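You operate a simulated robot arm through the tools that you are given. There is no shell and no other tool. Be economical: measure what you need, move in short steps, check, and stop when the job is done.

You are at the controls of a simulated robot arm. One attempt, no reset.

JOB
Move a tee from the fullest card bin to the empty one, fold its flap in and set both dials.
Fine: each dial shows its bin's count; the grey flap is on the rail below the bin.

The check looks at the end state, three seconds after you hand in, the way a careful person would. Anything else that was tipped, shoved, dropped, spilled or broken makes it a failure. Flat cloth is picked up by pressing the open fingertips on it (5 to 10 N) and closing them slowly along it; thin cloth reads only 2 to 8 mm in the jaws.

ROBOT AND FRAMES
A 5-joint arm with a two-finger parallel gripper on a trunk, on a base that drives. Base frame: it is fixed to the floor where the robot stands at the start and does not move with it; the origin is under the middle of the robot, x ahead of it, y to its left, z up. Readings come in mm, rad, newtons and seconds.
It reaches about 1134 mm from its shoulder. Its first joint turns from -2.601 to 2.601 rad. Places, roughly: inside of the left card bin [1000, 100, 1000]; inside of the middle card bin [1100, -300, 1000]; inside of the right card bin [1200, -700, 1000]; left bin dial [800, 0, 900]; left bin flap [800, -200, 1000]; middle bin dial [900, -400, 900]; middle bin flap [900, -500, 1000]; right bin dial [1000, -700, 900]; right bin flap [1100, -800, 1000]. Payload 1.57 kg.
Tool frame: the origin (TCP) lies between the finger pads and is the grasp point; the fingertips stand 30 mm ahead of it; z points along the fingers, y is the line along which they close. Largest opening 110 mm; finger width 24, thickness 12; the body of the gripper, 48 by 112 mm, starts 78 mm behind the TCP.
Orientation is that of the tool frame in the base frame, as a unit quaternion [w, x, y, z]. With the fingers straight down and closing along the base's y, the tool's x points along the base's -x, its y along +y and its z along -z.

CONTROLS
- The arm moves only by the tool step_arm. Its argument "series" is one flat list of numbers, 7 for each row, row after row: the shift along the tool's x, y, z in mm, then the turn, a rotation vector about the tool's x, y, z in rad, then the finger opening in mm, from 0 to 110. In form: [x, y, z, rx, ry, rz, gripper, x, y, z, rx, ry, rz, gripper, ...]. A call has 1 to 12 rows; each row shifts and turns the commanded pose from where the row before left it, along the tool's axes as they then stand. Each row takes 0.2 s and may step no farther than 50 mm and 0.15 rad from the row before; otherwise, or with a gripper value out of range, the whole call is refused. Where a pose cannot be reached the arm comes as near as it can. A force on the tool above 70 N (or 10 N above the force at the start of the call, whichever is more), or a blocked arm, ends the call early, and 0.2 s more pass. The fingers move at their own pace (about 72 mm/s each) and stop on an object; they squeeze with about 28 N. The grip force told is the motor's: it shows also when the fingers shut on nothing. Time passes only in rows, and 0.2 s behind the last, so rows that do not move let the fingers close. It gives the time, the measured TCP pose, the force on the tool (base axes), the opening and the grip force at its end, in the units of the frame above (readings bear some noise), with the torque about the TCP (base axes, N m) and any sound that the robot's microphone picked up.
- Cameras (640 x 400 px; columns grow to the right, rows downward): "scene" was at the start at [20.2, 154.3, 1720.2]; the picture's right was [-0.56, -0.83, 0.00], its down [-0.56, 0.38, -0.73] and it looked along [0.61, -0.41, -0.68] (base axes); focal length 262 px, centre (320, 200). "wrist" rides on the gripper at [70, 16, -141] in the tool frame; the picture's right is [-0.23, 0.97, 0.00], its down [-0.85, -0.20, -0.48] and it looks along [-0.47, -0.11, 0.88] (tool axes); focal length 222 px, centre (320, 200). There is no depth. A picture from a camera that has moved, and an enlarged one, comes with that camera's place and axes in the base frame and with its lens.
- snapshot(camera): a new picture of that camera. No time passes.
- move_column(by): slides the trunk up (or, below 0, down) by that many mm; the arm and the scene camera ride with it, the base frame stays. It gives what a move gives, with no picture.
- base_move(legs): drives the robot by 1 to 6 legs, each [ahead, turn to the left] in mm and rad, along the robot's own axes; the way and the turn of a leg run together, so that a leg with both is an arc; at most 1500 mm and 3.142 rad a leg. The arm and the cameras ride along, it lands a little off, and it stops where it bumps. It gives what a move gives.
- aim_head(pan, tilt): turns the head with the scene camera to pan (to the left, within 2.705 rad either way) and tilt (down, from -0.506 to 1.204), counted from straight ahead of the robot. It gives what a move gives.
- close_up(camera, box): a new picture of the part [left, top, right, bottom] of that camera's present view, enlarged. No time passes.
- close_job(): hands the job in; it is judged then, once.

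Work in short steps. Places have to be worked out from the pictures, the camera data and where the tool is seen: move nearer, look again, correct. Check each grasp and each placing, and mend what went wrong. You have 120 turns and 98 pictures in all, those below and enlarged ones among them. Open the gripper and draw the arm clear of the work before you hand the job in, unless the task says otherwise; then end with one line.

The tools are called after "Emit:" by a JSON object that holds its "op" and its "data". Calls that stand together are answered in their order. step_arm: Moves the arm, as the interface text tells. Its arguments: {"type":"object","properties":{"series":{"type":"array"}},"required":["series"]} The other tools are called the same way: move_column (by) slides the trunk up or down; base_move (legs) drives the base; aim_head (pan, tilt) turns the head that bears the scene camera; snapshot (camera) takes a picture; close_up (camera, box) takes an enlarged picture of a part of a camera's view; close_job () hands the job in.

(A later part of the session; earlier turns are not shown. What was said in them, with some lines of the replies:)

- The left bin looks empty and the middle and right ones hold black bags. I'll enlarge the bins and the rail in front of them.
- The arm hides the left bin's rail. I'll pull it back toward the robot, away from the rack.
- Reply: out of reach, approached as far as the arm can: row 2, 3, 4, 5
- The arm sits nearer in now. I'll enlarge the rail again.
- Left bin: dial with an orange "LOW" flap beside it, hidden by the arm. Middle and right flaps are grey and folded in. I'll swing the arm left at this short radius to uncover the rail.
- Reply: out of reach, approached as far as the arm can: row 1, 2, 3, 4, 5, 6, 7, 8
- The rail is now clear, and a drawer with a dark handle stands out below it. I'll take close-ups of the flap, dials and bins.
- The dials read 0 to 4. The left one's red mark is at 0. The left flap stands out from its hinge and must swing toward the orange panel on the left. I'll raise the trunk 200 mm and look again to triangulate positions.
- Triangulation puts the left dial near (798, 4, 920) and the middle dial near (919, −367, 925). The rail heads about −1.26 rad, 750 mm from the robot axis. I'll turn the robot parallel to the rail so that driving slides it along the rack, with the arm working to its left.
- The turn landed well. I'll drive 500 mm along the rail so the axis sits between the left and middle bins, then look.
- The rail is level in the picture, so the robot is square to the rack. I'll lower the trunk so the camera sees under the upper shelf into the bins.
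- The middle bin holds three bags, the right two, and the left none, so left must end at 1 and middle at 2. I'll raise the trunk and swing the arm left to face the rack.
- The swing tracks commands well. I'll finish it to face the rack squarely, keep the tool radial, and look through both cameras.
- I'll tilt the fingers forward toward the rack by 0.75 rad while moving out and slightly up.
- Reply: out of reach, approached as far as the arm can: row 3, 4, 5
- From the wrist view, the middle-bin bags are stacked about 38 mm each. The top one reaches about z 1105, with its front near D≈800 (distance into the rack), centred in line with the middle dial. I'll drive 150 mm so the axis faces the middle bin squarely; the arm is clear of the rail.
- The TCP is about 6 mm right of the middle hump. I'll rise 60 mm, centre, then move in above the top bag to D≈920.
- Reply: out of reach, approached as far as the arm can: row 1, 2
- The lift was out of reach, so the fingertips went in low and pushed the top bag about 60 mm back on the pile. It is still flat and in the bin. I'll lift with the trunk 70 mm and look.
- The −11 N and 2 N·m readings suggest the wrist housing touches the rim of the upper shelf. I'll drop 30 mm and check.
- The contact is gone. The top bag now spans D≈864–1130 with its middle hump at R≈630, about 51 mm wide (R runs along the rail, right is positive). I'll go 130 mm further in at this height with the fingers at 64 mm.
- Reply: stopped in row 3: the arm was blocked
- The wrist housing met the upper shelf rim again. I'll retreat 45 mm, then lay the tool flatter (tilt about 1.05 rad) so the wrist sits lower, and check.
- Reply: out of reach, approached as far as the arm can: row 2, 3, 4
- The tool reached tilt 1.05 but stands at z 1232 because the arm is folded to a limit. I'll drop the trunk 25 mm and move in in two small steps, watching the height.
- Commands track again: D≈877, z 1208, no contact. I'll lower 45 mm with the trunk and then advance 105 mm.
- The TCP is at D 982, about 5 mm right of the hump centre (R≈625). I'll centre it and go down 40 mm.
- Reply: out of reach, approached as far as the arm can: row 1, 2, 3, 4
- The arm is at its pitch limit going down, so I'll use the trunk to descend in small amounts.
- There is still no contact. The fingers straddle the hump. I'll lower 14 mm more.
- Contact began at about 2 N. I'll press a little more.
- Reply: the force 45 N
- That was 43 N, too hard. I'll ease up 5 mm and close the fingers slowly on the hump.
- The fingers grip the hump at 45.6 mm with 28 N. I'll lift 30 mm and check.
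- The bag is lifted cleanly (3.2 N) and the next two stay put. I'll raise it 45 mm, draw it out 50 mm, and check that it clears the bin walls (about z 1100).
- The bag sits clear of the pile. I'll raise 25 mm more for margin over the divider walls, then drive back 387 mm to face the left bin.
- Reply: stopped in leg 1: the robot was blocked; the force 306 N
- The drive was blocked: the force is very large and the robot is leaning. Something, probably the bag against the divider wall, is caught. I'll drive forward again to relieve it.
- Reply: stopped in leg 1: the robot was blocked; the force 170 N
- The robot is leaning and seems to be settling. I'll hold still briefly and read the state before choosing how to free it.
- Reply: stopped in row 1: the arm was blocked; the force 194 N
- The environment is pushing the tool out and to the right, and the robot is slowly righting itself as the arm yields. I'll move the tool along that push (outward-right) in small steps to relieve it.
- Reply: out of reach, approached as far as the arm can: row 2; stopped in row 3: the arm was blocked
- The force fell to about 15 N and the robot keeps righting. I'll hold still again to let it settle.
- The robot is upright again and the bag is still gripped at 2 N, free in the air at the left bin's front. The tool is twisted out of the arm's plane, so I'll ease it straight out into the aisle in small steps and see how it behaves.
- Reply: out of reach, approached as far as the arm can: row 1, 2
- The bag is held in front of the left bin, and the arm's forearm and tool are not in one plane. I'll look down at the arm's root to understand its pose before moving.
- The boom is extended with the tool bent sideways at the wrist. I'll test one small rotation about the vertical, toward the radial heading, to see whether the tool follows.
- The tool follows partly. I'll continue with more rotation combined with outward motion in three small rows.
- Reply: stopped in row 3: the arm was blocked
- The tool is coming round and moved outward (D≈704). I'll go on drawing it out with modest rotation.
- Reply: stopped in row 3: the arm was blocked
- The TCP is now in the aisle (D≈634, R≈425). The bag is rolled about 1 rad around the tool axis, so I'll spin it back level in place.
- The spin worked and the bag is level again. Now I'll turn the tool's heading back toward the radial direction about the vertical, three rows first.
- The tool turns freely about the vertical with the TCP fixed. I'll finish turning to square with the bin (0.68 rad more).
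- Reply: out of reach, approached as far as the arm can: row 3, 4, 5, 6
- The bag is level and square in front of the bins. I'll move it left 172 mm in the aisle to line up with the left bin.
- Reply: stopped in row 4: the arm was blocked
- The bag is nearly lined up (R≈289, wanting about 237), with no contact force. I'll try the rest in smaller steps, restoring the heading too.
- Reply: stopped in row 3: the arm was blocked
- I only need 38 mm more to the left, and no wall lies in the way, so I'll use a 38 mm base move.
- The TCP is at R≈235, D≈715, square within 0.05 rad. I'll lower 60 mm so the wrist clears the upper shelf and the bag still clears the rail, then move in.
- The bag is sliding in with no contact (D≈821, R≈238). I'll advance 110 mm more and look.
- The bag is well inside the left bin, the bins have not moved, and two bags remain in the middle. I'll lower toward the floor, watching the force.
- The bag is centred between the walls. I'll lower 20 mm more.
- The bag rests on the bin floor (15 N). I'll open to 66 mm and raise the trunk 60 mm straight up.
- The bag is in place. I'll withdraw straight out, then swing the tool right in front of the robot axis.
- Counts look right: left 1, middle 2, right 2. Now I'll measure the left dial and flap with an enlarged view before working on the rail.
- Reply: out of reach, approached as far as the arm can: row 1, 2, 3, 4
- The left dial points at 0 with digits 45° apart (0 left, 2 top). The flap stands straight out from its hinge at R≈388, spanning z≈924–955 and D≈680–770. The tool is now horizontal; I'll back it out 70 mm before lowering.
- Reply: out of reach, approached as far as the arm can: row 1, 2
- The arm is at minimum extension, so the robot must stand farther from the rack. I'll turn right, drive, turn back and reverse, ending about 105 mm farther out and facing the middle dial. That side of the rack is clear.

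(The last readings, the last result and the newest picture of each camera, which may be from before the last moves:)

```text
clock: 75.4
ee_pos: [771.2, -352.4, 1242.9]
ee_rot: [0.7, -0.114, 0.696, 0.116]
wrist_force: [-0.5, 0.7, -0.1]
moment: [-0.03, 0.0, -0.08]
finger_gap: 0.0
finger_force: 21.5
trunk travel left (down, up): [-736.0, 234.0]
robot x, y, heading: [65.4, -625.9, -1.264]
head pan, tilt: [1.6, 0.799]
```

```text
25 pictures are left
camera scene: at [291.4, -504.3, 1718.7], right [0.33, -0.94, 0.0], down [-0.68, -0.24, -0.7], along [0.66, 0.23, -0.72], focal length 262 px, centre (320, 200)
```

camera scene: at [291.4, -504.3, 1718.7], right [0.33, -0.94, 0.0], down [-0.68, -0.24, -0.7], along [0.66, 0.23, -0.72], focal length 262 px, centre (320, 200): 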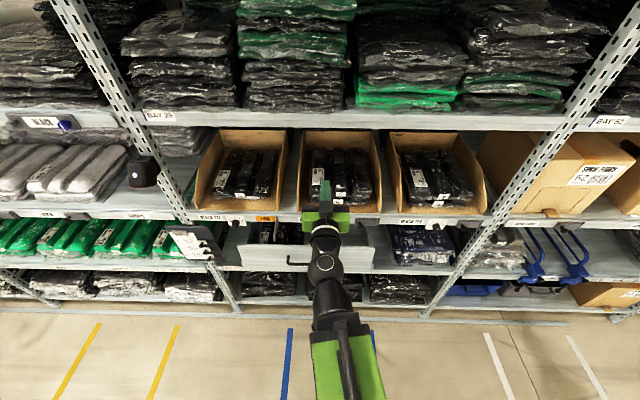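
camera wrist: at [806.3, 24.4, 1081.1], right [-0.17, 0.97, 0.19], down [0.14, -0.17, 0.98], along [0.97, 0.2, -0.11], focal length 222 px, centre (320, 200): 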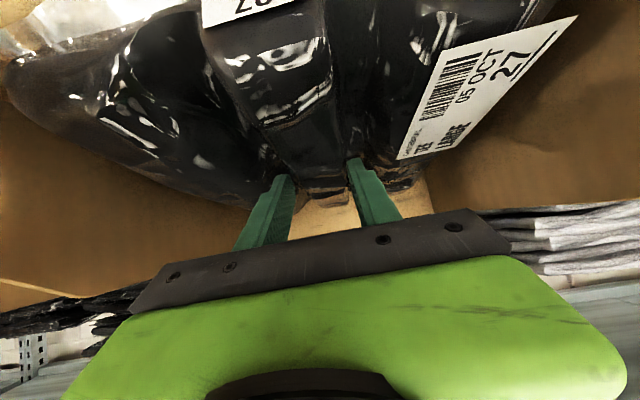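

The robot is at R≈616, D≈−127, square to the rack. I'll lower the trunk 300 mm to bring the horizontal tool to dial height, still well in front of the rail.

Emit:
{"op": "move_column", "data": {"by": -300}}

Emit:
{"op": "snapshot", "data": {"camera": "wrist"}}

Emit:
{"op": "aim_head", "data": {"pan": 1.6, "tilt": 0.6}}

Emit:
{"op": "close_up", "data": {"camera": "scene", "box": [160, 130, 440, 305]}}

```text
clock: 78.4
ee_pos: [771.4, -352.8, 942.7]
ee_rot: [0.699, -0.113, 0.696, 0.115]
wrist_force: [-1.4, -0.1, -0.7]
moment: [0.0, 0.0, 0.0]
finger_gap: 0.1
finger_force: 21.2
trunk travel left (down, up): [-436.0, 534.0]
robot x, y, heading: [66.4, -628.5, -1.264]
head pan, tilt: [1.6, 0.799]
```

```text
24 pictures are left
camera wrist: at [632.7, -382.8, 870.3], right [-0.31, 0.92, 0.23], down [-0.39, -0.35, 0.85], along [0.87, 0.18, 0.47], focal length 222 px, centre (320, 200)
```

wrist: 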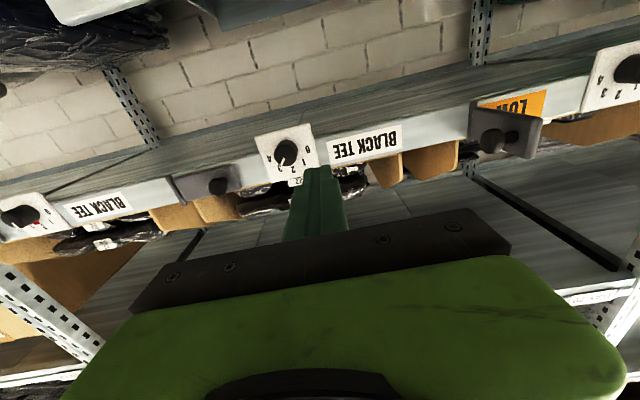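

```text
clock: 79.1
ee_pos: [770.1, -353.9, 940.8]
ee_rot: [0.699, -0.113, 0.696, 0.116]
wrist_force: [-0.3, 0.6, 0.0]
moment: [-0.01, -0.02, 0.03]
finger_gap: 0.0
finger_force: 21.5
trunk travel left (down, up): [-436.0, 534.0]
robot x, y, heading: [68.4, -630.6, -1.263]
head pan, tilt: [1.6, 0.6]
```

```text
2.29 times, centred on (300, 218) of scene
camera zoom: at [299.5, -504.9, 1435.6], right [0.33, -0.94, 0.0], down [-0.53, -0.19, -0.82], along [0.78, 0.27, -0.57], focal length 598 px, centre (366, 160)
```

zoom: 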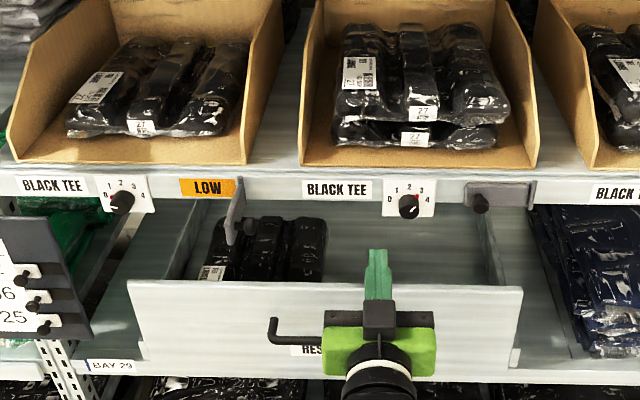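

Both views agree on the middle dial: (915, −349, 941), i.e. R≈610, D≈766, pointing at 3; it needs to go to 2. I'll shift right 40 mm, open to 60 and advance 60 mm.

Emit:
{"op": "step_arm", "data": {"series": [0, -20, 0, 0.008, 0, 0, 30, 0, -20, 0, 0.008, 0, 0, 60, 0, 0, 30, 0, 0, 0, 60, 0, 0, 30, 0, 0, 0, 60]}}

Emit:
{"op": "close_up", "data": {"camera": "wrist", "box": [200, 80, 440, 230]}}

```text
clock: 80.1
ee_pos: [846.9, -371.2, 941.9]
ee_rot: [0.701, -0.106, 0.697, 0.11]
wrist_force: [-0.1, -0.7, -0.5]
moment: [0.0, -0.02, 0.01]
finger_gap: 60.2
finger_force: 0.1
out of reach, approached as far as the arm can: row 2
trunk travel left (down, up): [-436.0, 534.0]
robot x, y, heading: [66.6, -629.1, -1.267]
head pan, tilt: [1.6, 0.6]
```

```text
2.67 times, centred on (320, 155) of wrist
camera zoom: at [707.3, -398.1, 870.3], right [-0.3, 0.93, 0.23], down [-0.4, -0.34, 0.85], along [0.87, 0.16, 0.47], focal length 592 px, centre (320, 320)
```

zoom: 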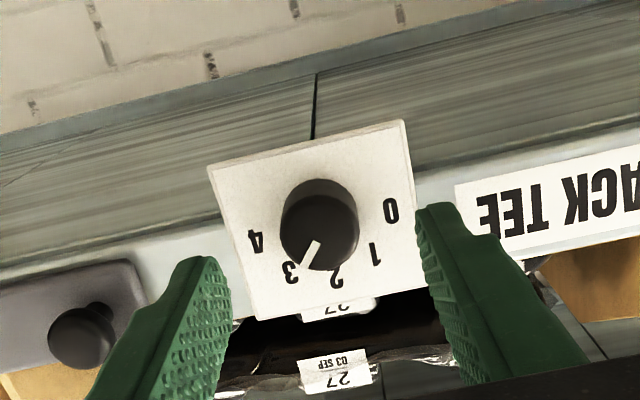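

The knob sits midway between the open fingers, pointing at 3. I'll advance 38 mm and close on it.

Emit:
{"op": "step_arm", "data": {"series": [0, 0, 20, 0, 0, 0, 60, 0, 0, 18, 0, 0, 0, 60]}}

Emit:
{"op": "close_up", "data": {"camera": "wrist", "box": [200, 80, 440, 230]}}

```text
clock: 80.7
ee_pos: [879.9, -360.3, 942.0]
ee_rot: [0.701, -0.108, 0.696, 0.11]
wrist_force: [-33.9, -12.1, -23.1]
moment: [-1.03, 0.82, 1.14]
finger_gap: 58.8
finger_force: 0.1
trunk travel left (down, up): [-436.0, 534.0]
robot x, y, heading: [62.9, -631.1, -1.259]
head pan, tilt: [1.6, 0.6]
```

```text
2.67 times, centred on (320, 155) of wrist
camera zoom: at [740.7, -387.5, 870.3], right [-0.3, 0.93, 0.23], down [-0.4, -0.34, 0.85], along [0.87, 0.16, 0.47], focal length 592 px, centre (320, 320)
```

zoom: 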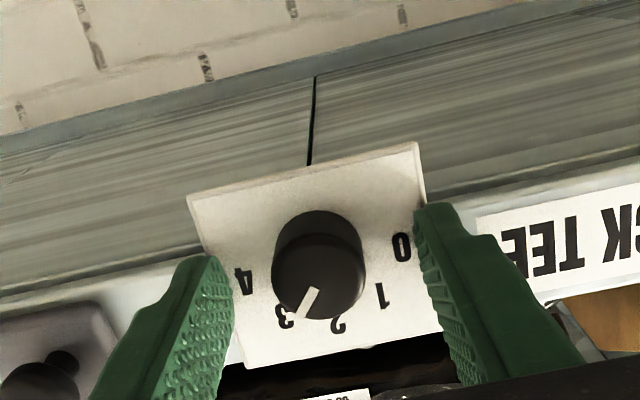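

The fingertips touch the plate (D≈759). I'll back off 5 mm, rise 4 mm to centre on the knob, and close.

Emit:
{"op": "step_arm", "data": {"series": [-4, 0, -6, 0, 0, 0, 60, 0, 0, 0, 0, 0, 0, 45, 0, 0, 0, 0, 0, 0, 30, 0, 0, 0, 0, 0, 0, 15, 0, 0, 0, 0, 0, 0, 10]}}

Emit:
{"op": "close_up", "data": {"camera": "wrist", "box": [200, 80, 440, 230]}}

```text
clock: 81.9
ee_pos: [875.2, -362.0, 942.9]
ee_rot: [0.702, -0.108, 0.696, 0.111]
wrist_force: [5.4, 2.1, 5.5]
moment: [0.06, -0.19, 0.5]
finger_gap: 26.4
finger_force: 37.1
out of reach, approached as far as the arm can: row 1
trunk travel left (down, up): [-436.0, 534.0]
robot x, y, heading: [68.2, -626.5, -1.266]
head pan, tilt: [1.6, 0.6]
```

```text
2.67 times, centred on (320, 155) of wrist
camera zoom: at [736.7, -388.4, 870.6], right [-0.3, 0.93, 0.23], down [-0.4, -0.34, 0.85], along [0.87, 0.16, 0.47], focal length 592 px, centre (320, 320)
```

zoom: 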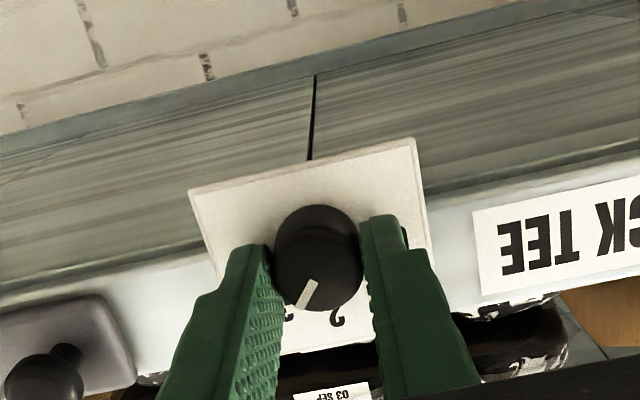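

The grip is centred on the 26 mm knob. I'll turn it 45° counter-clockwise (negative about the tool axis) to move from 3 to 2.

Emit:
{"op": "step_arm", "data": {"series": [0, 0, 0, 0, 0, -0.131, 10, 0, 0, 0, 0, 0, -0.131, 10, 0, 0, 0, 0, 0, -0.131, 10, 0, 0, 0, 0, 0, -0.131, 10, 0, 0, 0, 0, 0, -0.131, 10, 0, 0, 0, 0, 0, -0.131, 10, 0, 0, 0, 0, 0, 0, 10]}}

Emit:
{"op": "close_up", "data": {"camera": "wrist", "box": [200, 80, 440, 230]}}

```text
clock: 83.5
ee_pos: [874.1, -360.4, 941.3]
ee_rot: [0.689, -0.367, 0.602, -0.167]
wrist_force: [0.8, 16.5, -0.6]
moment: [0.09, -0.27, 1.23]
finger_gap: 26.8
finger_force: 37.5
trunk travel left (down, up): [-436.0, 534.0]
robot x, y, heading: [67.1, -627.7, -1.27]
head pan, tilt: [1.6, 0.6]
```

```text
2.67 times, centred on (320, 155) of wrist
camera zoom: at [752.4, -438.9, 878.7], right [-0.26, 0.81, -0.53], down [-0.6, 0.29, 0.74], along [0.76, 0.51, 0.41], focal length 592 px, centre (320, 320)
```

zoom: 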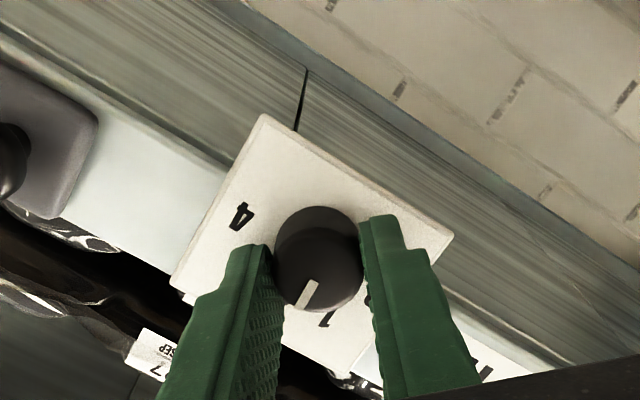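

Before, "2" sat just beside the pointer; now "1" sits in the same place, so the knob points at 2. I'll open, back out and verify.

Emit:
{"op": "step_arm", "data": {"series": [0, 0, 0, 0, 0, 0, 40, 0, 0, 0, 0, 0, 0, 60, 0, 0, -30, 0, 0, 0, 60, 0, 0, -40, 0, 0, 0, 60]}}

Emit:
{"op": "close_up", "data": {"camera": "scene", "box": [300, 190, 400, 252]}}

```text
clock: 84.5
ee_pos: [807.5, -384.2, 942.1]
ee_rot: [0.689, -0.367, 0.603, -0.167]
wrist_force: [0.8, -0.3, 0.3]
moment: [-0.03, 0.01, -0.02]
finger_gap: 60.1
finger_force: 0.0
trunk travel left (down, up): [-436.0, 534.0]
robot x, y, heading: [66.2, -629.9, -1.265]
head pan, tilt: [1.6, 0.6]
```

```text
6.40 times, centred on (350, 221) of scene
camera zoom: at [299.6, -504.9, 1435.7], right [0.33, -0.94, 0.0], down [-0.53, -0.19, -0.82], along [0.78, 0.27, -0.57], focal length 1676 px, centre (128, 66)
```

zoom: 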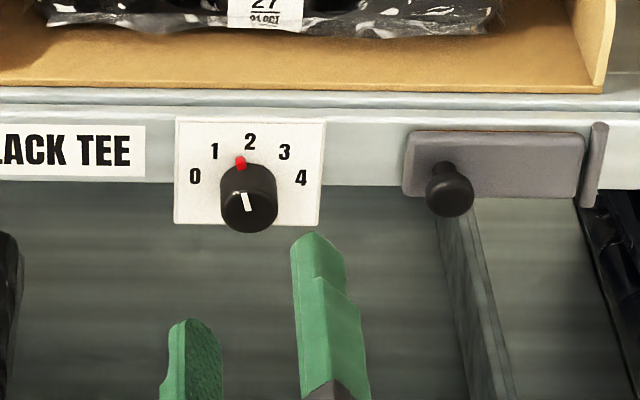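

The pointer looks slightly past 2, toward 1. I'll check from the wrist camera.

Emit:
{"op": "close_up", "data": {"camera": "wrist", "box": [240, 80, 400, 180]}}

```text
4.00 times, centred on (320, 130) of wrist
camera zoom: at [685.2, -461.8, 878.9], right [-0.26, 0.81, -0.53], down [-0.6, 0.29, 0.74], along [0.76, 0.51, 0.41], focal length 888 px, centre (320, 480)
```

zoom: 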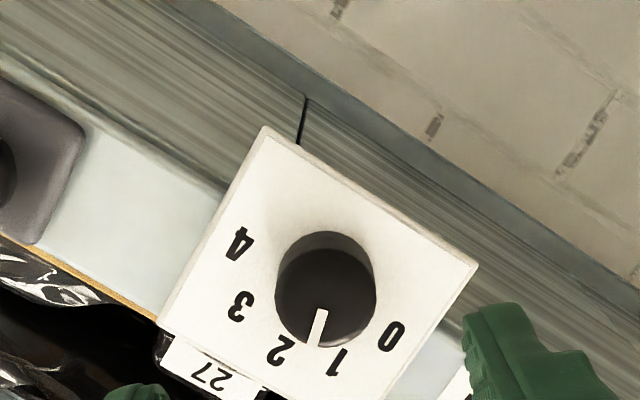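

The pointer is roughly 18° past 2. I'll regrip at this orientation and turn back 0.31 rad.

Emit:
{"op": "step_arm", "data": {"series": [0, 0, 35, 0, 0, 0, 60, 0, 0, 33, 0, 0, 0, 60, 0, 0, 0, 0, 0, 0, 40, 0, 0, 0, 0, 0, 0, 20, 0, 0, 0, 0, 0, 0, 10, 0, 0, 0, 0, 0, 0.1, 10, 0, 0, 0, 0, 0, 0.1, 10, 0, 0, 0, 0, 0, 0.11, 10, 0, 0, 0, 0, 0, 0, 10, 0, 0, 0, 0, 0, 0, 50, 0, 0, -30, 0, 0, 0, 60, 0, 0, -40, 0, 0, 0, 60]}}

Emit:
{"op": "close_up", "data": {"camera": "wrist", "box": [240, 80, 400, 180]}}

Emit:
{"op": "close_up", "data": {"camera": "scene", "box": [320, 195, 370, 230]}}

```text
clock: 87.1
ee_pos: [805.8, -383.2, 941.6]
ee_rot: [0.706, -0.269, 0.652, -0.057]
wrist_force: [0.0, -0.5, 0.1]
moment: [-0.01, -0.02, 0.0]
finger_gap: 59.9
finger_force: 0.1
trunk travel left (down, up): [-436.0, 534.0]
robot x, y, heading: [70.6, -632.4, -1.264]
head pan, tilt: [1.6, 0.6]
```

```text
4.00 times, centred on (320, 130) of wrist
camera zoom: at [677.3, -442.5, 870.4], right [-0.29, 0.93, -0.24], down [-0.52, 0.06, 0.85], along [0.8, 0.38, 0.47], focal length 888 px, centre (320, 480)
```

zoom: 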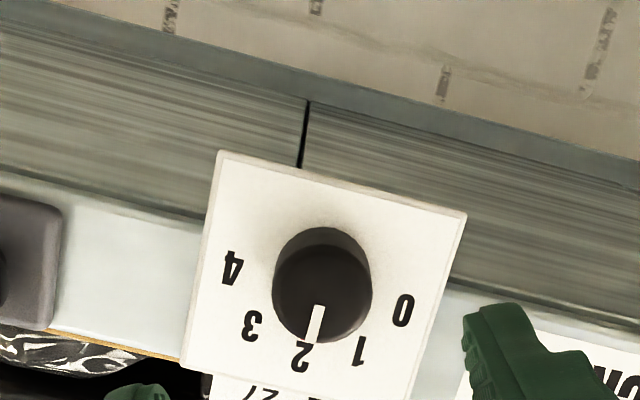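

```text
11.43 times, centred on (345, 212) of scene
camera zoom: at [299.7, -504.9, 1435.6], right [0.33, -0.94, 0.0], down [-0.53, -0.19, -0.82], along [0.78, 0.27, -0.57], focal length 2992 px, centre (34, 57)
```

zoom: 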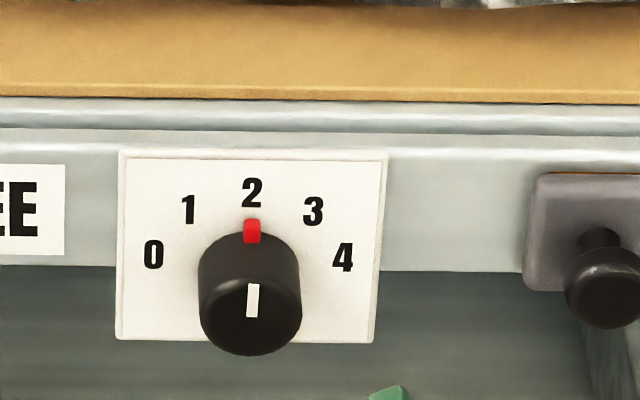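

The middle dial now points exactly at 2; the digits are about 0.5 rad apart. Next I'll raise the tool above the flap, level the fingers, close them, and drive back to R≈388 to fold the flap.

Emit:
{"op": "step_arm", "data": {"series": [0, 0, -12, 0, 0, 0.119, 40, 0, 0, -12, 0, 0, 0.119, 20, 0, 0, 0, 0, 0, 0.119, 5, 0, 0, 0, 0, 0, 0.119, 0]}}

Emit:
{"op": "move_column", "data": {"by": 80}}

Emit:
{"op": "base_move", "data": {"legs": [[-215, 0]]}}

Emit:
{"op": "close_up", "data": {"camera": "scene", "box": [200, 180, 400, 305]}}

```text
clock: 88.1
ee_pos: [788.1, -389.1, 942.1]
ee_rot: [0.7, -0.106, 0.697, 0.11]
wrist_force: [-0.1, -0.6, 0.2]
moment: [0.02, 0.02, 0.0]
finger_gap: 0.0
finger_force: 21.1
out of reach, approached as far as the arm can: row 2
trunk travel left (down, up): [-436.0, 534.0]
robot x, y, heading: [66.6, -626.1, -1.259]
head pan, tilt: [1.6, 0.6]
```

```text
clock: 89.3
ee_pos: [787.7, -388.9, 1022.0]
ee_rot: [0.7, -0.107, 0.698, 0.109]
wrist_force: [0.8, 1.0, 0.0]
moment: [0.0, 0.04, 0.0]
finger_gap: 0.0
finger_force: 21.5
trunk travel left (down, up): [-516.0, 454.0]
robot x, y, heading: [67.0, -628.6, -1.266]
head pan, tilt: [1.6, 0.6]
```

```text
clock: 90.9
ee_pos: [723.1, -184.9, 1023.1]
ee_rot: [0.7, -0.108, 0.697, 0.11]
wrist_force: [0.7, -0.9, 0.6]
moment: [-0.02, -0.02, -0.02]
finger_gap: 0.3
finger_force: 21.2
trunk travel left (down, up): [-516.0, 454.0]
robot x, y, heading: [1.9, -421.3, -1.265]
head pan, tilt: [1.6, 0.6]
```

```text
3.20 times, centred on (300, 242) of scene
camera zoom: at [234.6, -300.4, 1515.7], right [0.33, -0.94, 0.0], down [-0.53, -0.19, -0.83], along [0.78, 0.27, -0.56], focal length 838 px, centre (384, 64)
```

zoom: 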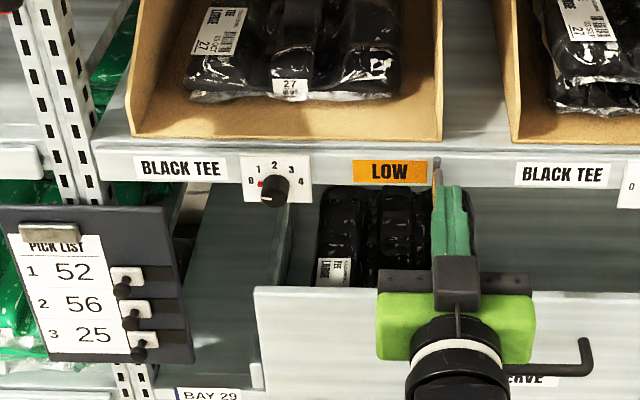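

The hinge is at R≈392, and the tool is at R 395 above the flap. I'll shift right 58 mm, then lower the trunk to flap height and look.

Emit:
{"op": "step_arm", "data": {"series": [0, -29, 0, 0, 0, 0, 0, 0, -29, 0, 0, 0, 0, 0, 0, 0, 0, 0, 0, 0, 0]}}

Emit:
{"op": "move_column", "data": {"by": -82}}

Emit:
{"op": "step_arm", "data": {"series": [0, 0, 25, 0, 0, 0, 0, 0, 0, 25, 0, 0, 0, 0]}}

Emit:
{"op": "snapshot", "data": {"camera": "wrist"}}

```text
clock: 91.7
ee_pos: [743.1, -239.6, 1020.9]
ee_rot: [0.699, -0.107, 0.699, 0.11]
wrist_force: [0.2, 0.4, 0.4]
moment: [0.02, 0.02, 0.01]
finger_gap: 0.0
finger_force: 21.8
out of reach, approached as far as the arm can: row 2
trunk travel left (down, up): [-516.0, 454.0]
robot x, y, heading: [0.9, -420.2, -1.262]
head pan, tilt: [1.6, 0.6]
```

```text
clock: 92.9
ee_pos: [742.6, -238.4, 939.6]
ee_rot: [0.699, -0.106, 0.698, 0.109]
wrist_force: [-0.6, 0.1, -0.9]
moment: [-0.01, 0.0, -0.01]
finger_gap: 0.0
finger_force: 21.8
trunk travel left (down, up): [-434.0, 536.0]
robot x, y, heading: [5.1, -424.3, -1.266]
head pan, tilt: [1.6, 0.6]
```

```text
clock: 93.5
ee_pos: [790.9, -222.4, 939.2]
ee_rot: [0.699, -0.106, 0.699, 0.109]
wrist_force: [0.2, -1.0, -0.6]
moment: [-0.02, 0.0, 0.0]
finger_gap: 0.0
finger_force: 21.7
trunk travel left (down, up): [-434.0, 536.0]
robot x, y, heading: [4.0, -423.4, -1.263]
head pan, tilt: [1.6, 0.6]
```

```text
13 pictures are left
camera wrist: at [652.1, -249.3, 867.8], right [-0.29, 0.93, 0.23], down [-0.4, -0.34, 0.85], along [0.87, 0.16, 0.47], focal length 222 px, centre (320, 200)
```

wrist: 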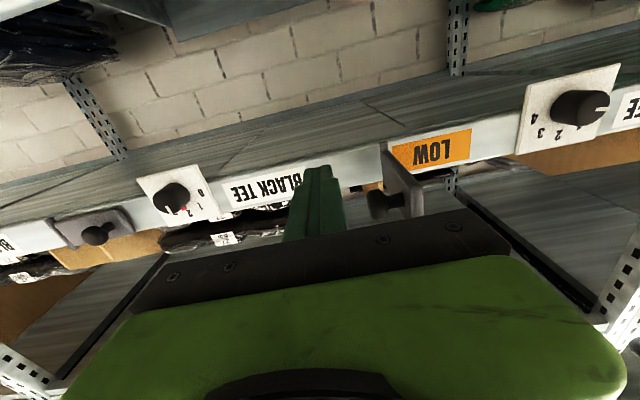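

The flap and its knob stand just left of the closed fingers. I'll sweep left 98 mm in small rows to swing the flap toward the rail.

Emit:
{"op": "step_arm", "data": {"series": [0, 14, 0, 0, 0, 0, 0, 0, 14, 0, 0, 0, 0, 0, 0, 14, 0, 0, 0, 0, 0, 0, 14, 0, 0, 0, 0, 0, 0, 14, 0, 0, 0, 0, 0, 0, 14, 0, 0, 0, 0, 0, 0, 14, 0, 0, 0, 0, 0]}}

Emit:
{"op": "snapshot", "data": {"camera": "wrist"}}

```text
clock: 95.1
ee_pos: [762.1, -131.2, 938.3]
ee_rot: [0.699, -0.107, 0.699, 0.108]
wrist_force: [6.8, -2.6, -5.8]
moment: [-0.06, 0.11, -0.14]
finger_gap: 0.0
finger_force: 21.4
trunk travel left (down, up): [-434.0, 536.0]
robot x, y, heading: [4.4, -424.2, -1.262]
head pan, tilt: [1.6, 0.6]
```

```text
12 pictures are left
camera wrist: at [623.0, -157.0, 867.3], right [-0.29, 0.93, 0.23], down [-0.4, -0.34, 0.85], along [0.87, 0.16, 0.47], focal length 222 px, centre (320, 200)
```

wrist: 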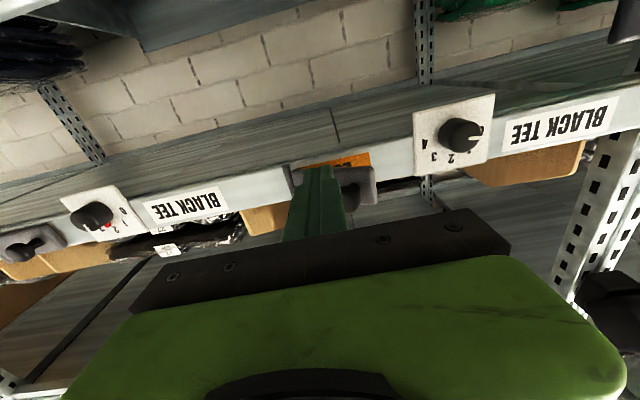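

The flap is mostly closed. I'll back off 25 mm, centre on its knob (R≈328), and push straight in.

Emit:
{"op": "step_arm", "data": {"series": [0, 0, -25, 0, 0, 0, 0, 0, 28, 0, 0, 0, 0, 0, 0, 0, 20, 0, 0, 0, 0, 0, 0, 14, 0, 0, 0, 0, 0, 0, 5, 0, 0, 0, 0]}}

Emit:
{"op": "snapshot", "data": {"camera": "wrist"}}

```text
clock: 96.1
ee_pos: [749.1, -86.4, 938.9]
ee_rot: [0.697, -0.121, 0.697, 0.121]
wrist_force: [-12.6, 12.7, -8.5]
moment: [-0.17, 0.13, 0.42]
finger_gap: 0.0
finger_force: 21.1
trunk travel left (down, up): [-434.0, 536.0]
robot x, y, heading: [0.4, -423.3, -1.261]
head pan, tilt: [1.6, 0.6]
stopped in row 4: the force on the tool passed its limit at 76 N (the readings are from after the stop); the commanded pose is now the measured one
```

```text
11 pictures are left
camera wrist: at [610.7, -117.6, 867.6], right [-0.33, 0.92, 0.23], down [-0.38, -0.35, 0.85], along [0.86, 0.19, 0.47], focal length 222 px, centre (320, 200)
```

wrist: 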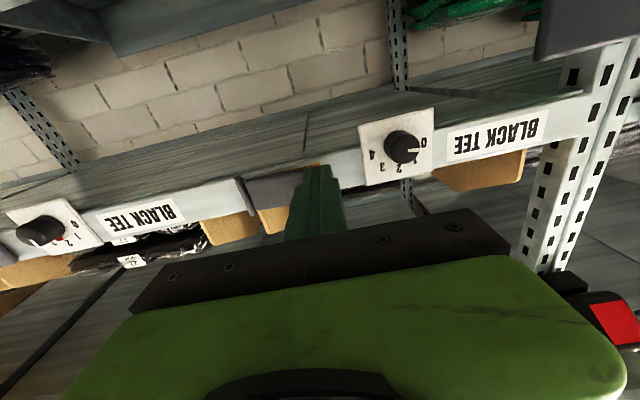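

The push met resistance (76 N peak) and the flap looks nearly shut. I'll back off and inspect it from the head camera.

Emit:
{"op": "step_arm", "data": {"series": [0, 0, -25, 0, 0, 0, 0, 0, 0, -25, 0, 0, 0, 0]}}

Emit:
{"op": "close_up", "data": {"camera": "scene", "box": [225, 205, 345, 280]}}

```text
clock: 96.7
ee_pos: [703.8, -107.2, 939.0]
ee_rot: [0.698, -0.117, 0.696, 0.119]
wrist_force: [0.5, -0.8, 0.3]
moment: [-0.02, 0.02, 0.02]
finger_gap: 0.1
finger_force: 21.6
trunk travel left (down, up): [-434.0, 536.0]
robot x, y, heading: [1.7, -422.4, -1.264]
head pan, tilt: [1.6, 0.6]
```

```text
5.33 times, centred on (285, 242) of scene
camera zoom: at [234.4, -299.9, 1433.8], right [0.33, -0.94, 0.0], down [-0.53, -0.19, -0.83], along [0.78, 0.27, -0.56], focal length 1396 px, centre (507, -27)
```

zoom: 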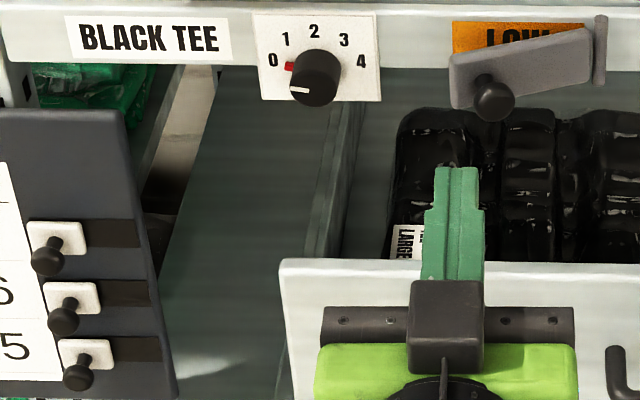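

The flap is still about 25° open; I pushed too fast and left of its knob. I'll move right 15 mm and push slowly.

Emit:
{"op": "step_arm", "data": {"series": [0, -15, 0, 0, 0, 0, 0, 0, 0, 15, 0, 0, 0, 0, 0, 0, 15, 0, 0, 0, 0, 0, 0, 4, 0, 0, 0, 0, 0, 0, 4, 0, 0, 0, 0, 0, 0, 4, 0, 0, 0, 0, 0, 0, 4, 0, 0, 0, 0, 0, 0, 4, 0, 0, 0, 0]}}

```text
clock: 98.5
ee_pos: [755.5, -105.1, 939.2]
ee_rot: [0.698, -0.118, 0.697, 0.12]
wrist_force: [0.4, -0.1, 1.1]
moment: [0.03, -0.02, 0.02]
finger_gap: 0.2
finger_force: 21.6
trunk travel left (down, up): [-434.0, 536.0]
robot x, y, heading: [2.4, -424.3, -1.264]
head pan, tilt: [1.6, 0.6]
```

No contact yet with the tip at D≈718. I'll continue slowly.

Emit:
{"op": "step_arm", "data": {"series": [0, 0, 3, 0, 0, 0, 0, 0, 0, 3, 0, 0, 0, 0, 0, 0, 3, 0, 0, 0, 0, 0, 0, 3, 0, 0, 0, 0]}}

Emit:
{"op": "close_up", "data": {"camera": "wrist", "box": [220, 120, 440, 250]}}

```text
clock: 99.5
ee_pos: [763.6, -100.6, 941.2]
ee_rot: [0.698, -0.118, 0.696, 0.12]
wrist_force: [-53.9, -17.8, -31.7]
moment: [-0.16, 0.27, 0.1]
finger_gap: 0.0
finger_force: 21.4
trunk travel left (down, up): [-434.0, 536.0]
robot x, y, heading: [3.4, -422.3, -1.265]
head pan, tilt: [1.6, 0.6]
```

```text
2.91 times, centred on (330, 185) of wrist
camera zoom: at [625.8, -131.0, 868.5], right [-0.32, 0.92, 0.23], down [-0.39, -0.35, 0.85], along [0.86, 0.19, 0.47], focal length 646 px, centre (291, 244)
```

zoom: 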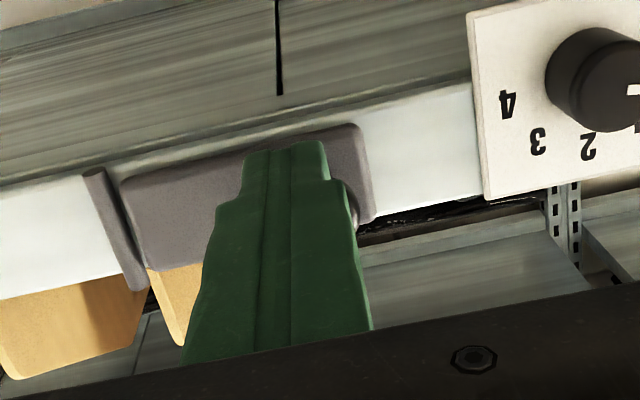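

The flap looks flush, no orange showing, with 55 N on the knob. I'll back off and confirm it stays.

Emit:
{"op": "step_arm", "data": {"series": [0, 0, -20, 0, 0, 0, 0, 0, 0, -30, 0, 0, 0, 0]}}

Emit:
{"op": "close_up", "data": {"camera": "scene", "box": [225, 195, 405, 300]}}

```text
clock: 100.1
ee_pos: [719.7, -115.9, 940.1]
ee_rot: [0.698, -0.118, 0.696, 0.119]
wrist_force: [0.3, -0.3, 0.1]
moment: [-0.03, -0.04, 0.01]
finger_gap: 0.0
finger_force: 21.6
trunk travel left (down, up): [-434.0, 536.0]
robot x, y, heading: [3.1, -420.2, -1.269]
head pan, tilt: [1.6, 0.6]
```

```text
3.56 times, centred on (315, 248) of scene
camera zoom: at [234.4, -299.9, 1433.8], right [0.33, -0.94, 0.0], down [-0.53, -0.19, -0.83], along [0.78, 0.27, -0.56], focal length 931 px, centre (338, 31)
```

zoom: 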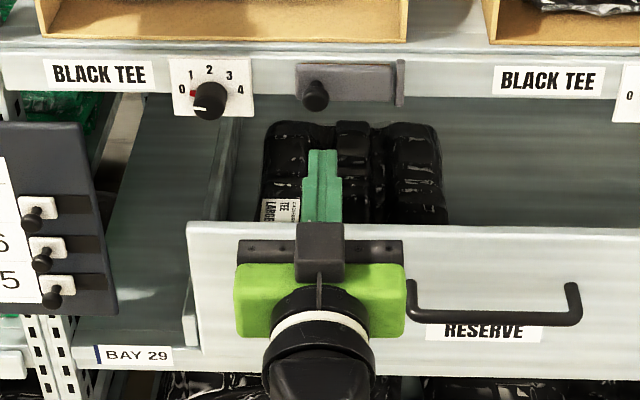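

The flap is folded flush. Next is the left dial (R≈227): I'll centre the arm in front of the robot, then drive back 171 mm and measure.

Emit:
{"op": "step_arm", "data": {"series": [0, -35, 0, 0.014, 0, 0, 0, 0, -35, 0, 0.014, 0, 0, 30, 0, 0, 0, 0, 0, 0, 60]}}

Emit:
{"op": "base_move", "data": {"legs": [[-171, 0]]}}

Emit:
{"op": "close_up", "data": {"camera": "wrist", "box": [200, 80, 440, 230]}}

```text
clock: 100.9
ee_pos: [743.3, -183.1, 939.2]
ee_rot: [0.699, -0.109, 0.698, 0.11]
wrist_force: [-0.4, 0.0, 0.1]
moment: [0.0, 0.0, -0.01]
finger_gap: 59.8
finger_force: 0.0
trunk travel left (down, up): [-434.0, 536.0]
robot x, y, heading: [-4.0, -426.7, -1.262]
head pan, tilt: [1.6, 0.6]
```

```text
clock: 102.4
ee_pos: [692.0, -18.7, 939.8]
ee_rot: [0.699, -0.109, 0.699, 0.108]
wrist_force: [0.3, -0.6, -1.0]
moment: [0.0, 0.05, 0.01]
finger_gap: 59.8
finger_force: 0.0
trunk travel left (down, up): [-434.0, 536.0]
robot x, y, heading: [-46.6, -260.1, -1.261]
head pan, tilt: [1.6, 0.6]
```

```text
2.67 times, centred on (320, 155) of wrist
camera zoom: at [552.3, -46.6, 867.9], right [-0.3, 0.93, 0.23], down [-0.4, -0.34, 0.85], along [0.87, 0.16, 0.47], focal length 592 px, centre (320, 320)
```

zoom: 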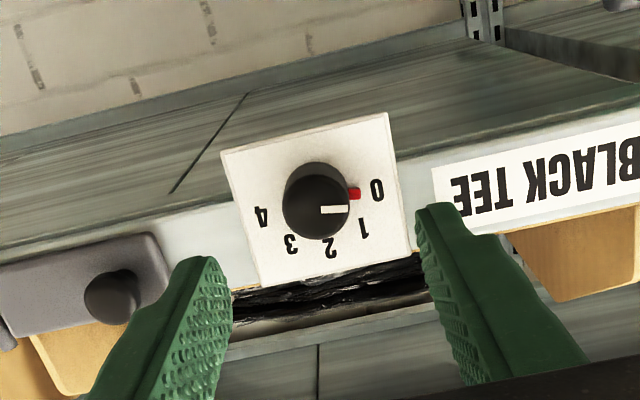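

The knob is in line with the tool axis, pointing at 0. I'll advance 70 mm, close, turn clockwise 0.49 rad, open, and back out.

Emit:
{"op": "step_arm", "data": {"series": [0, -2, 25, 0, 0, 0, 60, 0, 0, 25, 0, 0, 0, 60, 0, 0, 20, 0, 0, 0, 60, 0, 0, 0, 0, 0, 0, 40, 0, 0, 0, 0, 0, 0, 20, 0, 0, 0, 0, 0, 0, 10, 0, 0, 0, 0, 0, 0, 10]}}

Emit:
{"op": "step_arm", "data": {"series": [0, 0, 0, 0, 0, 0.1225, 10, 0, 0, 0, 0, 0, 0.1225, 10, 0, 0, 0, 0, 0, 0.1225, 10, 0, 0, 0, 0, 0, 0.1225, 10, 0, 0, 0, 0, 0, 0, 10, 0, 0, 0, 0, 0, 0, 10]}}

```text
clock: 104.0
ee_pos: [758.9, -0.7, 938.6]
ee_rot: [0.699, -0.107, 0.699, 0.109]
wrist_force: [5.0, -0.9, 4.3]
moment: [0.03, -0.08, 0.36]
finger_gap: 26.5
finger_force: 37.3
trunk travel left (down, up): [-434.0, 536.0]
robot x, y, heading: [-48.8, -254.3, -1.261]
head pan, tilt: [1.6, 0.6]
```

```text
clock: 105.4
ee_pos: [757.6, 0.3, 939.2]
ee_rot: [0.651, 0.065, 0.704, 0.276]
wrist_force: [-2.8, 0.8, -0.3]
moment: [-0.07, 0.13, 0.4]
finger_gap: 26.3
finger_force: 37.4
trunk travel left (down, up): [-434.0, 536.0]
robot x, y, heading: [-52.0, -258.0, -1.264]
head pan, tilt: [1.6, 0.6]
```

The knob was gripped at 26 mm and turned. I'll open, back out and check.

Emit:
{"op": "step_arm", "data": {"series": [0, 0, 0, 0, 0, 0, 40, 0, 0, 0, 0, 0, 0, 60, 0, 0, -30, 0, 0, 0, 60, 0, 0, -40, 0, 0, 0, 60]}}

Emit:
{"op": "close_up", "data": {"camera": "scene", "box": [270, 205, 350, 255]}}

```text
clock: 106.4
ee_pos: [692.1, -22.8, 938.8]
ee_rot: [0.651, 0.064, 0.704, 0.275]
wrist_force: [0.8, 0.9, 0.3]
moment: [0.01, 0.01, -0.01]
finger_gap: 60.1
finger_force: 0.1
trunk travel left (down, up): [-434.0, 536.0]
robot x, y, heading: [-52.8, -259.3, -1.263]
head pan, tilt: [1.6, 0.6]
```

```text
8.00 times, centred on (310, 230) of scene
camera zoom: at [182.7, -136.6, 1433.7], right [0.33, -0.94, 0.0], down [-0.53, -0.19, -0.82], along [0.78, 0.27, -0.57], focal length 2094 px, centre (400, -40)
```

zoom: 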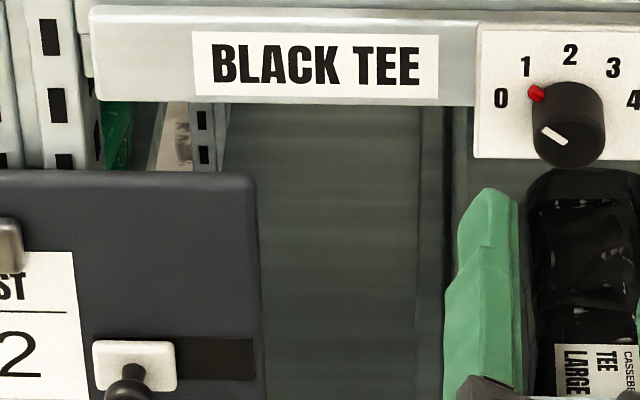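

The pointer lies between 0 and 1, nearer 1, about 10° short. I'll regrip and turn 0.18 rad more.

Emit:
{"op": "step_arm", "data": {"series": [0, 0, 35, 0, 0, 0, 60, 0, 0, 34, 0, 0, 0, 60, 0, 0, 0, 0, 0, 0, 40, 0, 0, 0, 0, 0, 0, 20, 0, 0, 0, 0, 0, 0, 10, 0, 0, 0, 0, 0, 0.09, 10, 0, 0, 0, 0, 0, 0.09, 10, 0, 0, 0, 0, 0, 0, 10, 0, 0, 0, 0, 0, 0, 40, 0, 0, 0, 0, 0, 0, 60, 0, 0, -30, 0, 0, 0, 60, 0, 0, -40, 0, 0, 0, 60]}}

Emit:
{"op": "close_up", "data": {"camera": "scene", "box": [315, 195, 365, 230]}}

Emit:
{"op": "close_up", "data": {"camera": "wrist", "box": [240, 80, 400, 180]}}

```text
clock: 109.0
ee_pos: [690.6, -22.4, 938.5]
ee_rot: [0.624, 0.127, 0.695, 0.334]
wrist_force: [0.4, 0.7, 0.1]
moment: [0.0, -0.05, -0.03]
finger_gap: 60.1
finger_force: 0.0
trunk travel left (down, up): [-434.0, 536.0]
robot x, y, heading: [-46.9, -257.4, -1.262]
head pan, tilt: [1.6, 0.6]
```

```text
11.43 times, centred on (340, 212) of scene
camera zoom: at [182.7, -136.7, 1433.6], right [0.33, -0.94, 0.0], down [-0.53, -0.19, -0.82], along [0.78, 0.27, -0.57], focal length 2992 px, centre (91, 57)
```

zoom: 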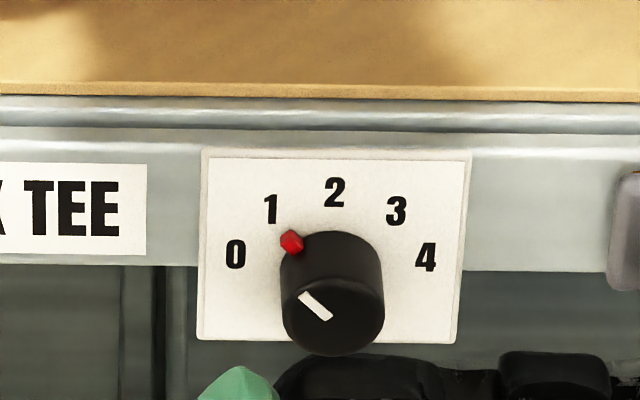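

```text
4.00 times, centred on (320, 130) of wrist
camera zoom: at [539.8, -11.1, 893.0], right [-0.19, 0.59, 0.78], down [-0.25, -0.8, 0.55], along [0.95, -0.09, 0.3], focal length 888 px, centre (320, 480)
```

zoom: 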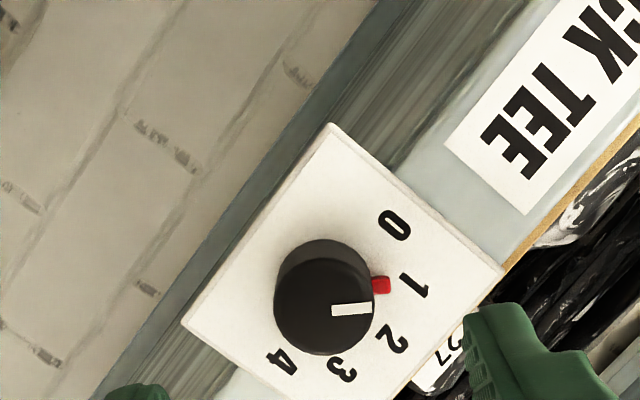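

Both views show the left dial on 1. I'll raise the tool and drive away from the rack, then take a final look.

Emit:
{"op": "move_column", "data": {"by": 110}}

Emit:
{"op": "base_move", "data": {"legs": [[0, -0.4], [300, 0], [0, 0.3]]}}

Emit:
{"op": "aim_head", "data": {"pan": 1.75, "tilt": 0.55}}

Emit:
{"op": "snapshot", "data": {"camera": "scene"}}

```text
clock: 110.4
ee_pos: [691.3, -22.8, 1049.7]
ee_rot: [0.624, 0.128, 0.696, 0.333]
wrist_force: [0.3, 0.3, 0.2]
moment: [-0.06, 0.0, 0.0]
finger_gap: 60.0
finger_force: 0.0
trunk travel left (down, up): [-544.0, 426.0]
robot x, y, heading: [-48.7, -258.7, -1.264]
head pan, tilt: [1.6, 0.6]
```

```text
clock: 114.6
ee_pos: [682.4, -391.2, 1049.6]
ee_rot: [0.639, 0.162, 0.688, 0.304]
wrist_force: [-0.1, -0.7, 0.1]
moment: [-0.01, 0.0, 0.02]
finger_gap: 60.0
finger_force: 0.1
trunk travel left (down, up): [-544.0, 426.0]
robot x, y, heading: [-69.5, -556.3, -1.367]
head pan, tilt: [1.6, 0.6]
```

```text
clock: 115.3
ee_pos: [683.2, -392.6, 1049.5]
ee_rot: [0.639, 0.162, 0.688, 0.302]
wrist_force: [0.1, -0.3, -0.1]
moment: [-0.01, 0.01, -0.01]
finger_gap: 60.0
finger_force: 0.0
trunk travel left (down, up): [-544.0, 426.0]
robot x, y, heading: [-70.1, -553.4, -1.371]
head pan, tilt: [1.751, 0.55]
```

```text
3 pictures are left
camera scene: at [169.2, -444.4, 1548.2], right [0.37, -0.93, 0.0], down [-0.48, -0.2, -0.85], along [0.79, 0.32, -0.52], focal length 262 px, centre (320, 200)
```

scene: 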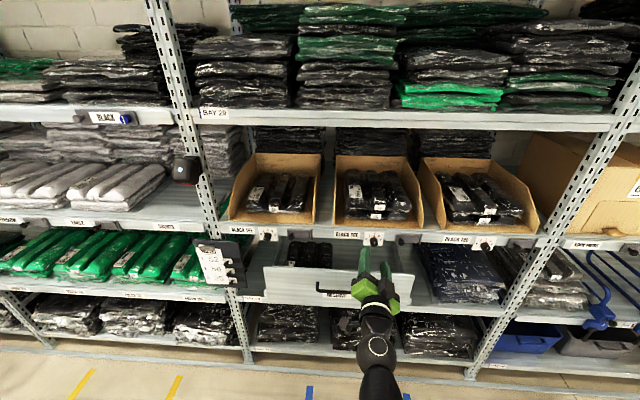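

Emit:
{"op": "close_up", "data": {"camera": "scene", "box": [220, 150, 420, 275]}}

```text
3.20 times, centred on (320, 212) of scene
camera zoom: at [169.2, -444.4, 1548.2], right [0.37, -0.93, 0.0], down [-0.48, -0.2, -0.85], along [0.79, 0.32, -0.52], focal length 838 px, centre (320, 160)
```

zoom: 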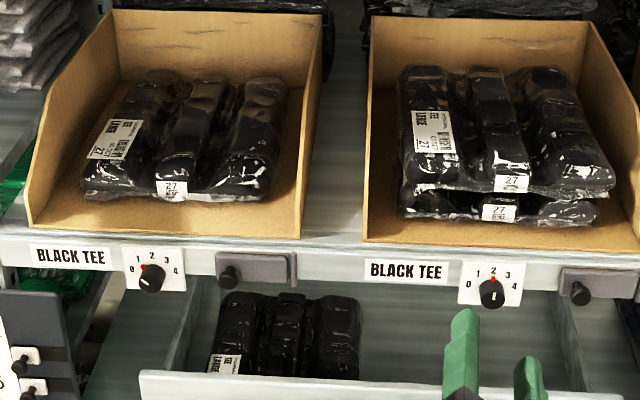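

The final view shows one tee in the left bin with its dial at 1 and its flap folded in, and two tees in the middle bin with its dial at 2. The arm is clear and open, so I'm handing in.

Emit:
{"op": "close_job", "data": {}}

```text
The job is handed in.
```

I moved one tee from the middle bin (it had three) to the empty left bin, folded the left flap in flush, and set the left dial to 1 and the middle dial to 2. On the way, the arm caught while carrying the tee and the robot leaned hard against the rack, with over 200 N on the tool. It righted itself, and the final pictures show nothing tipped or dropped.
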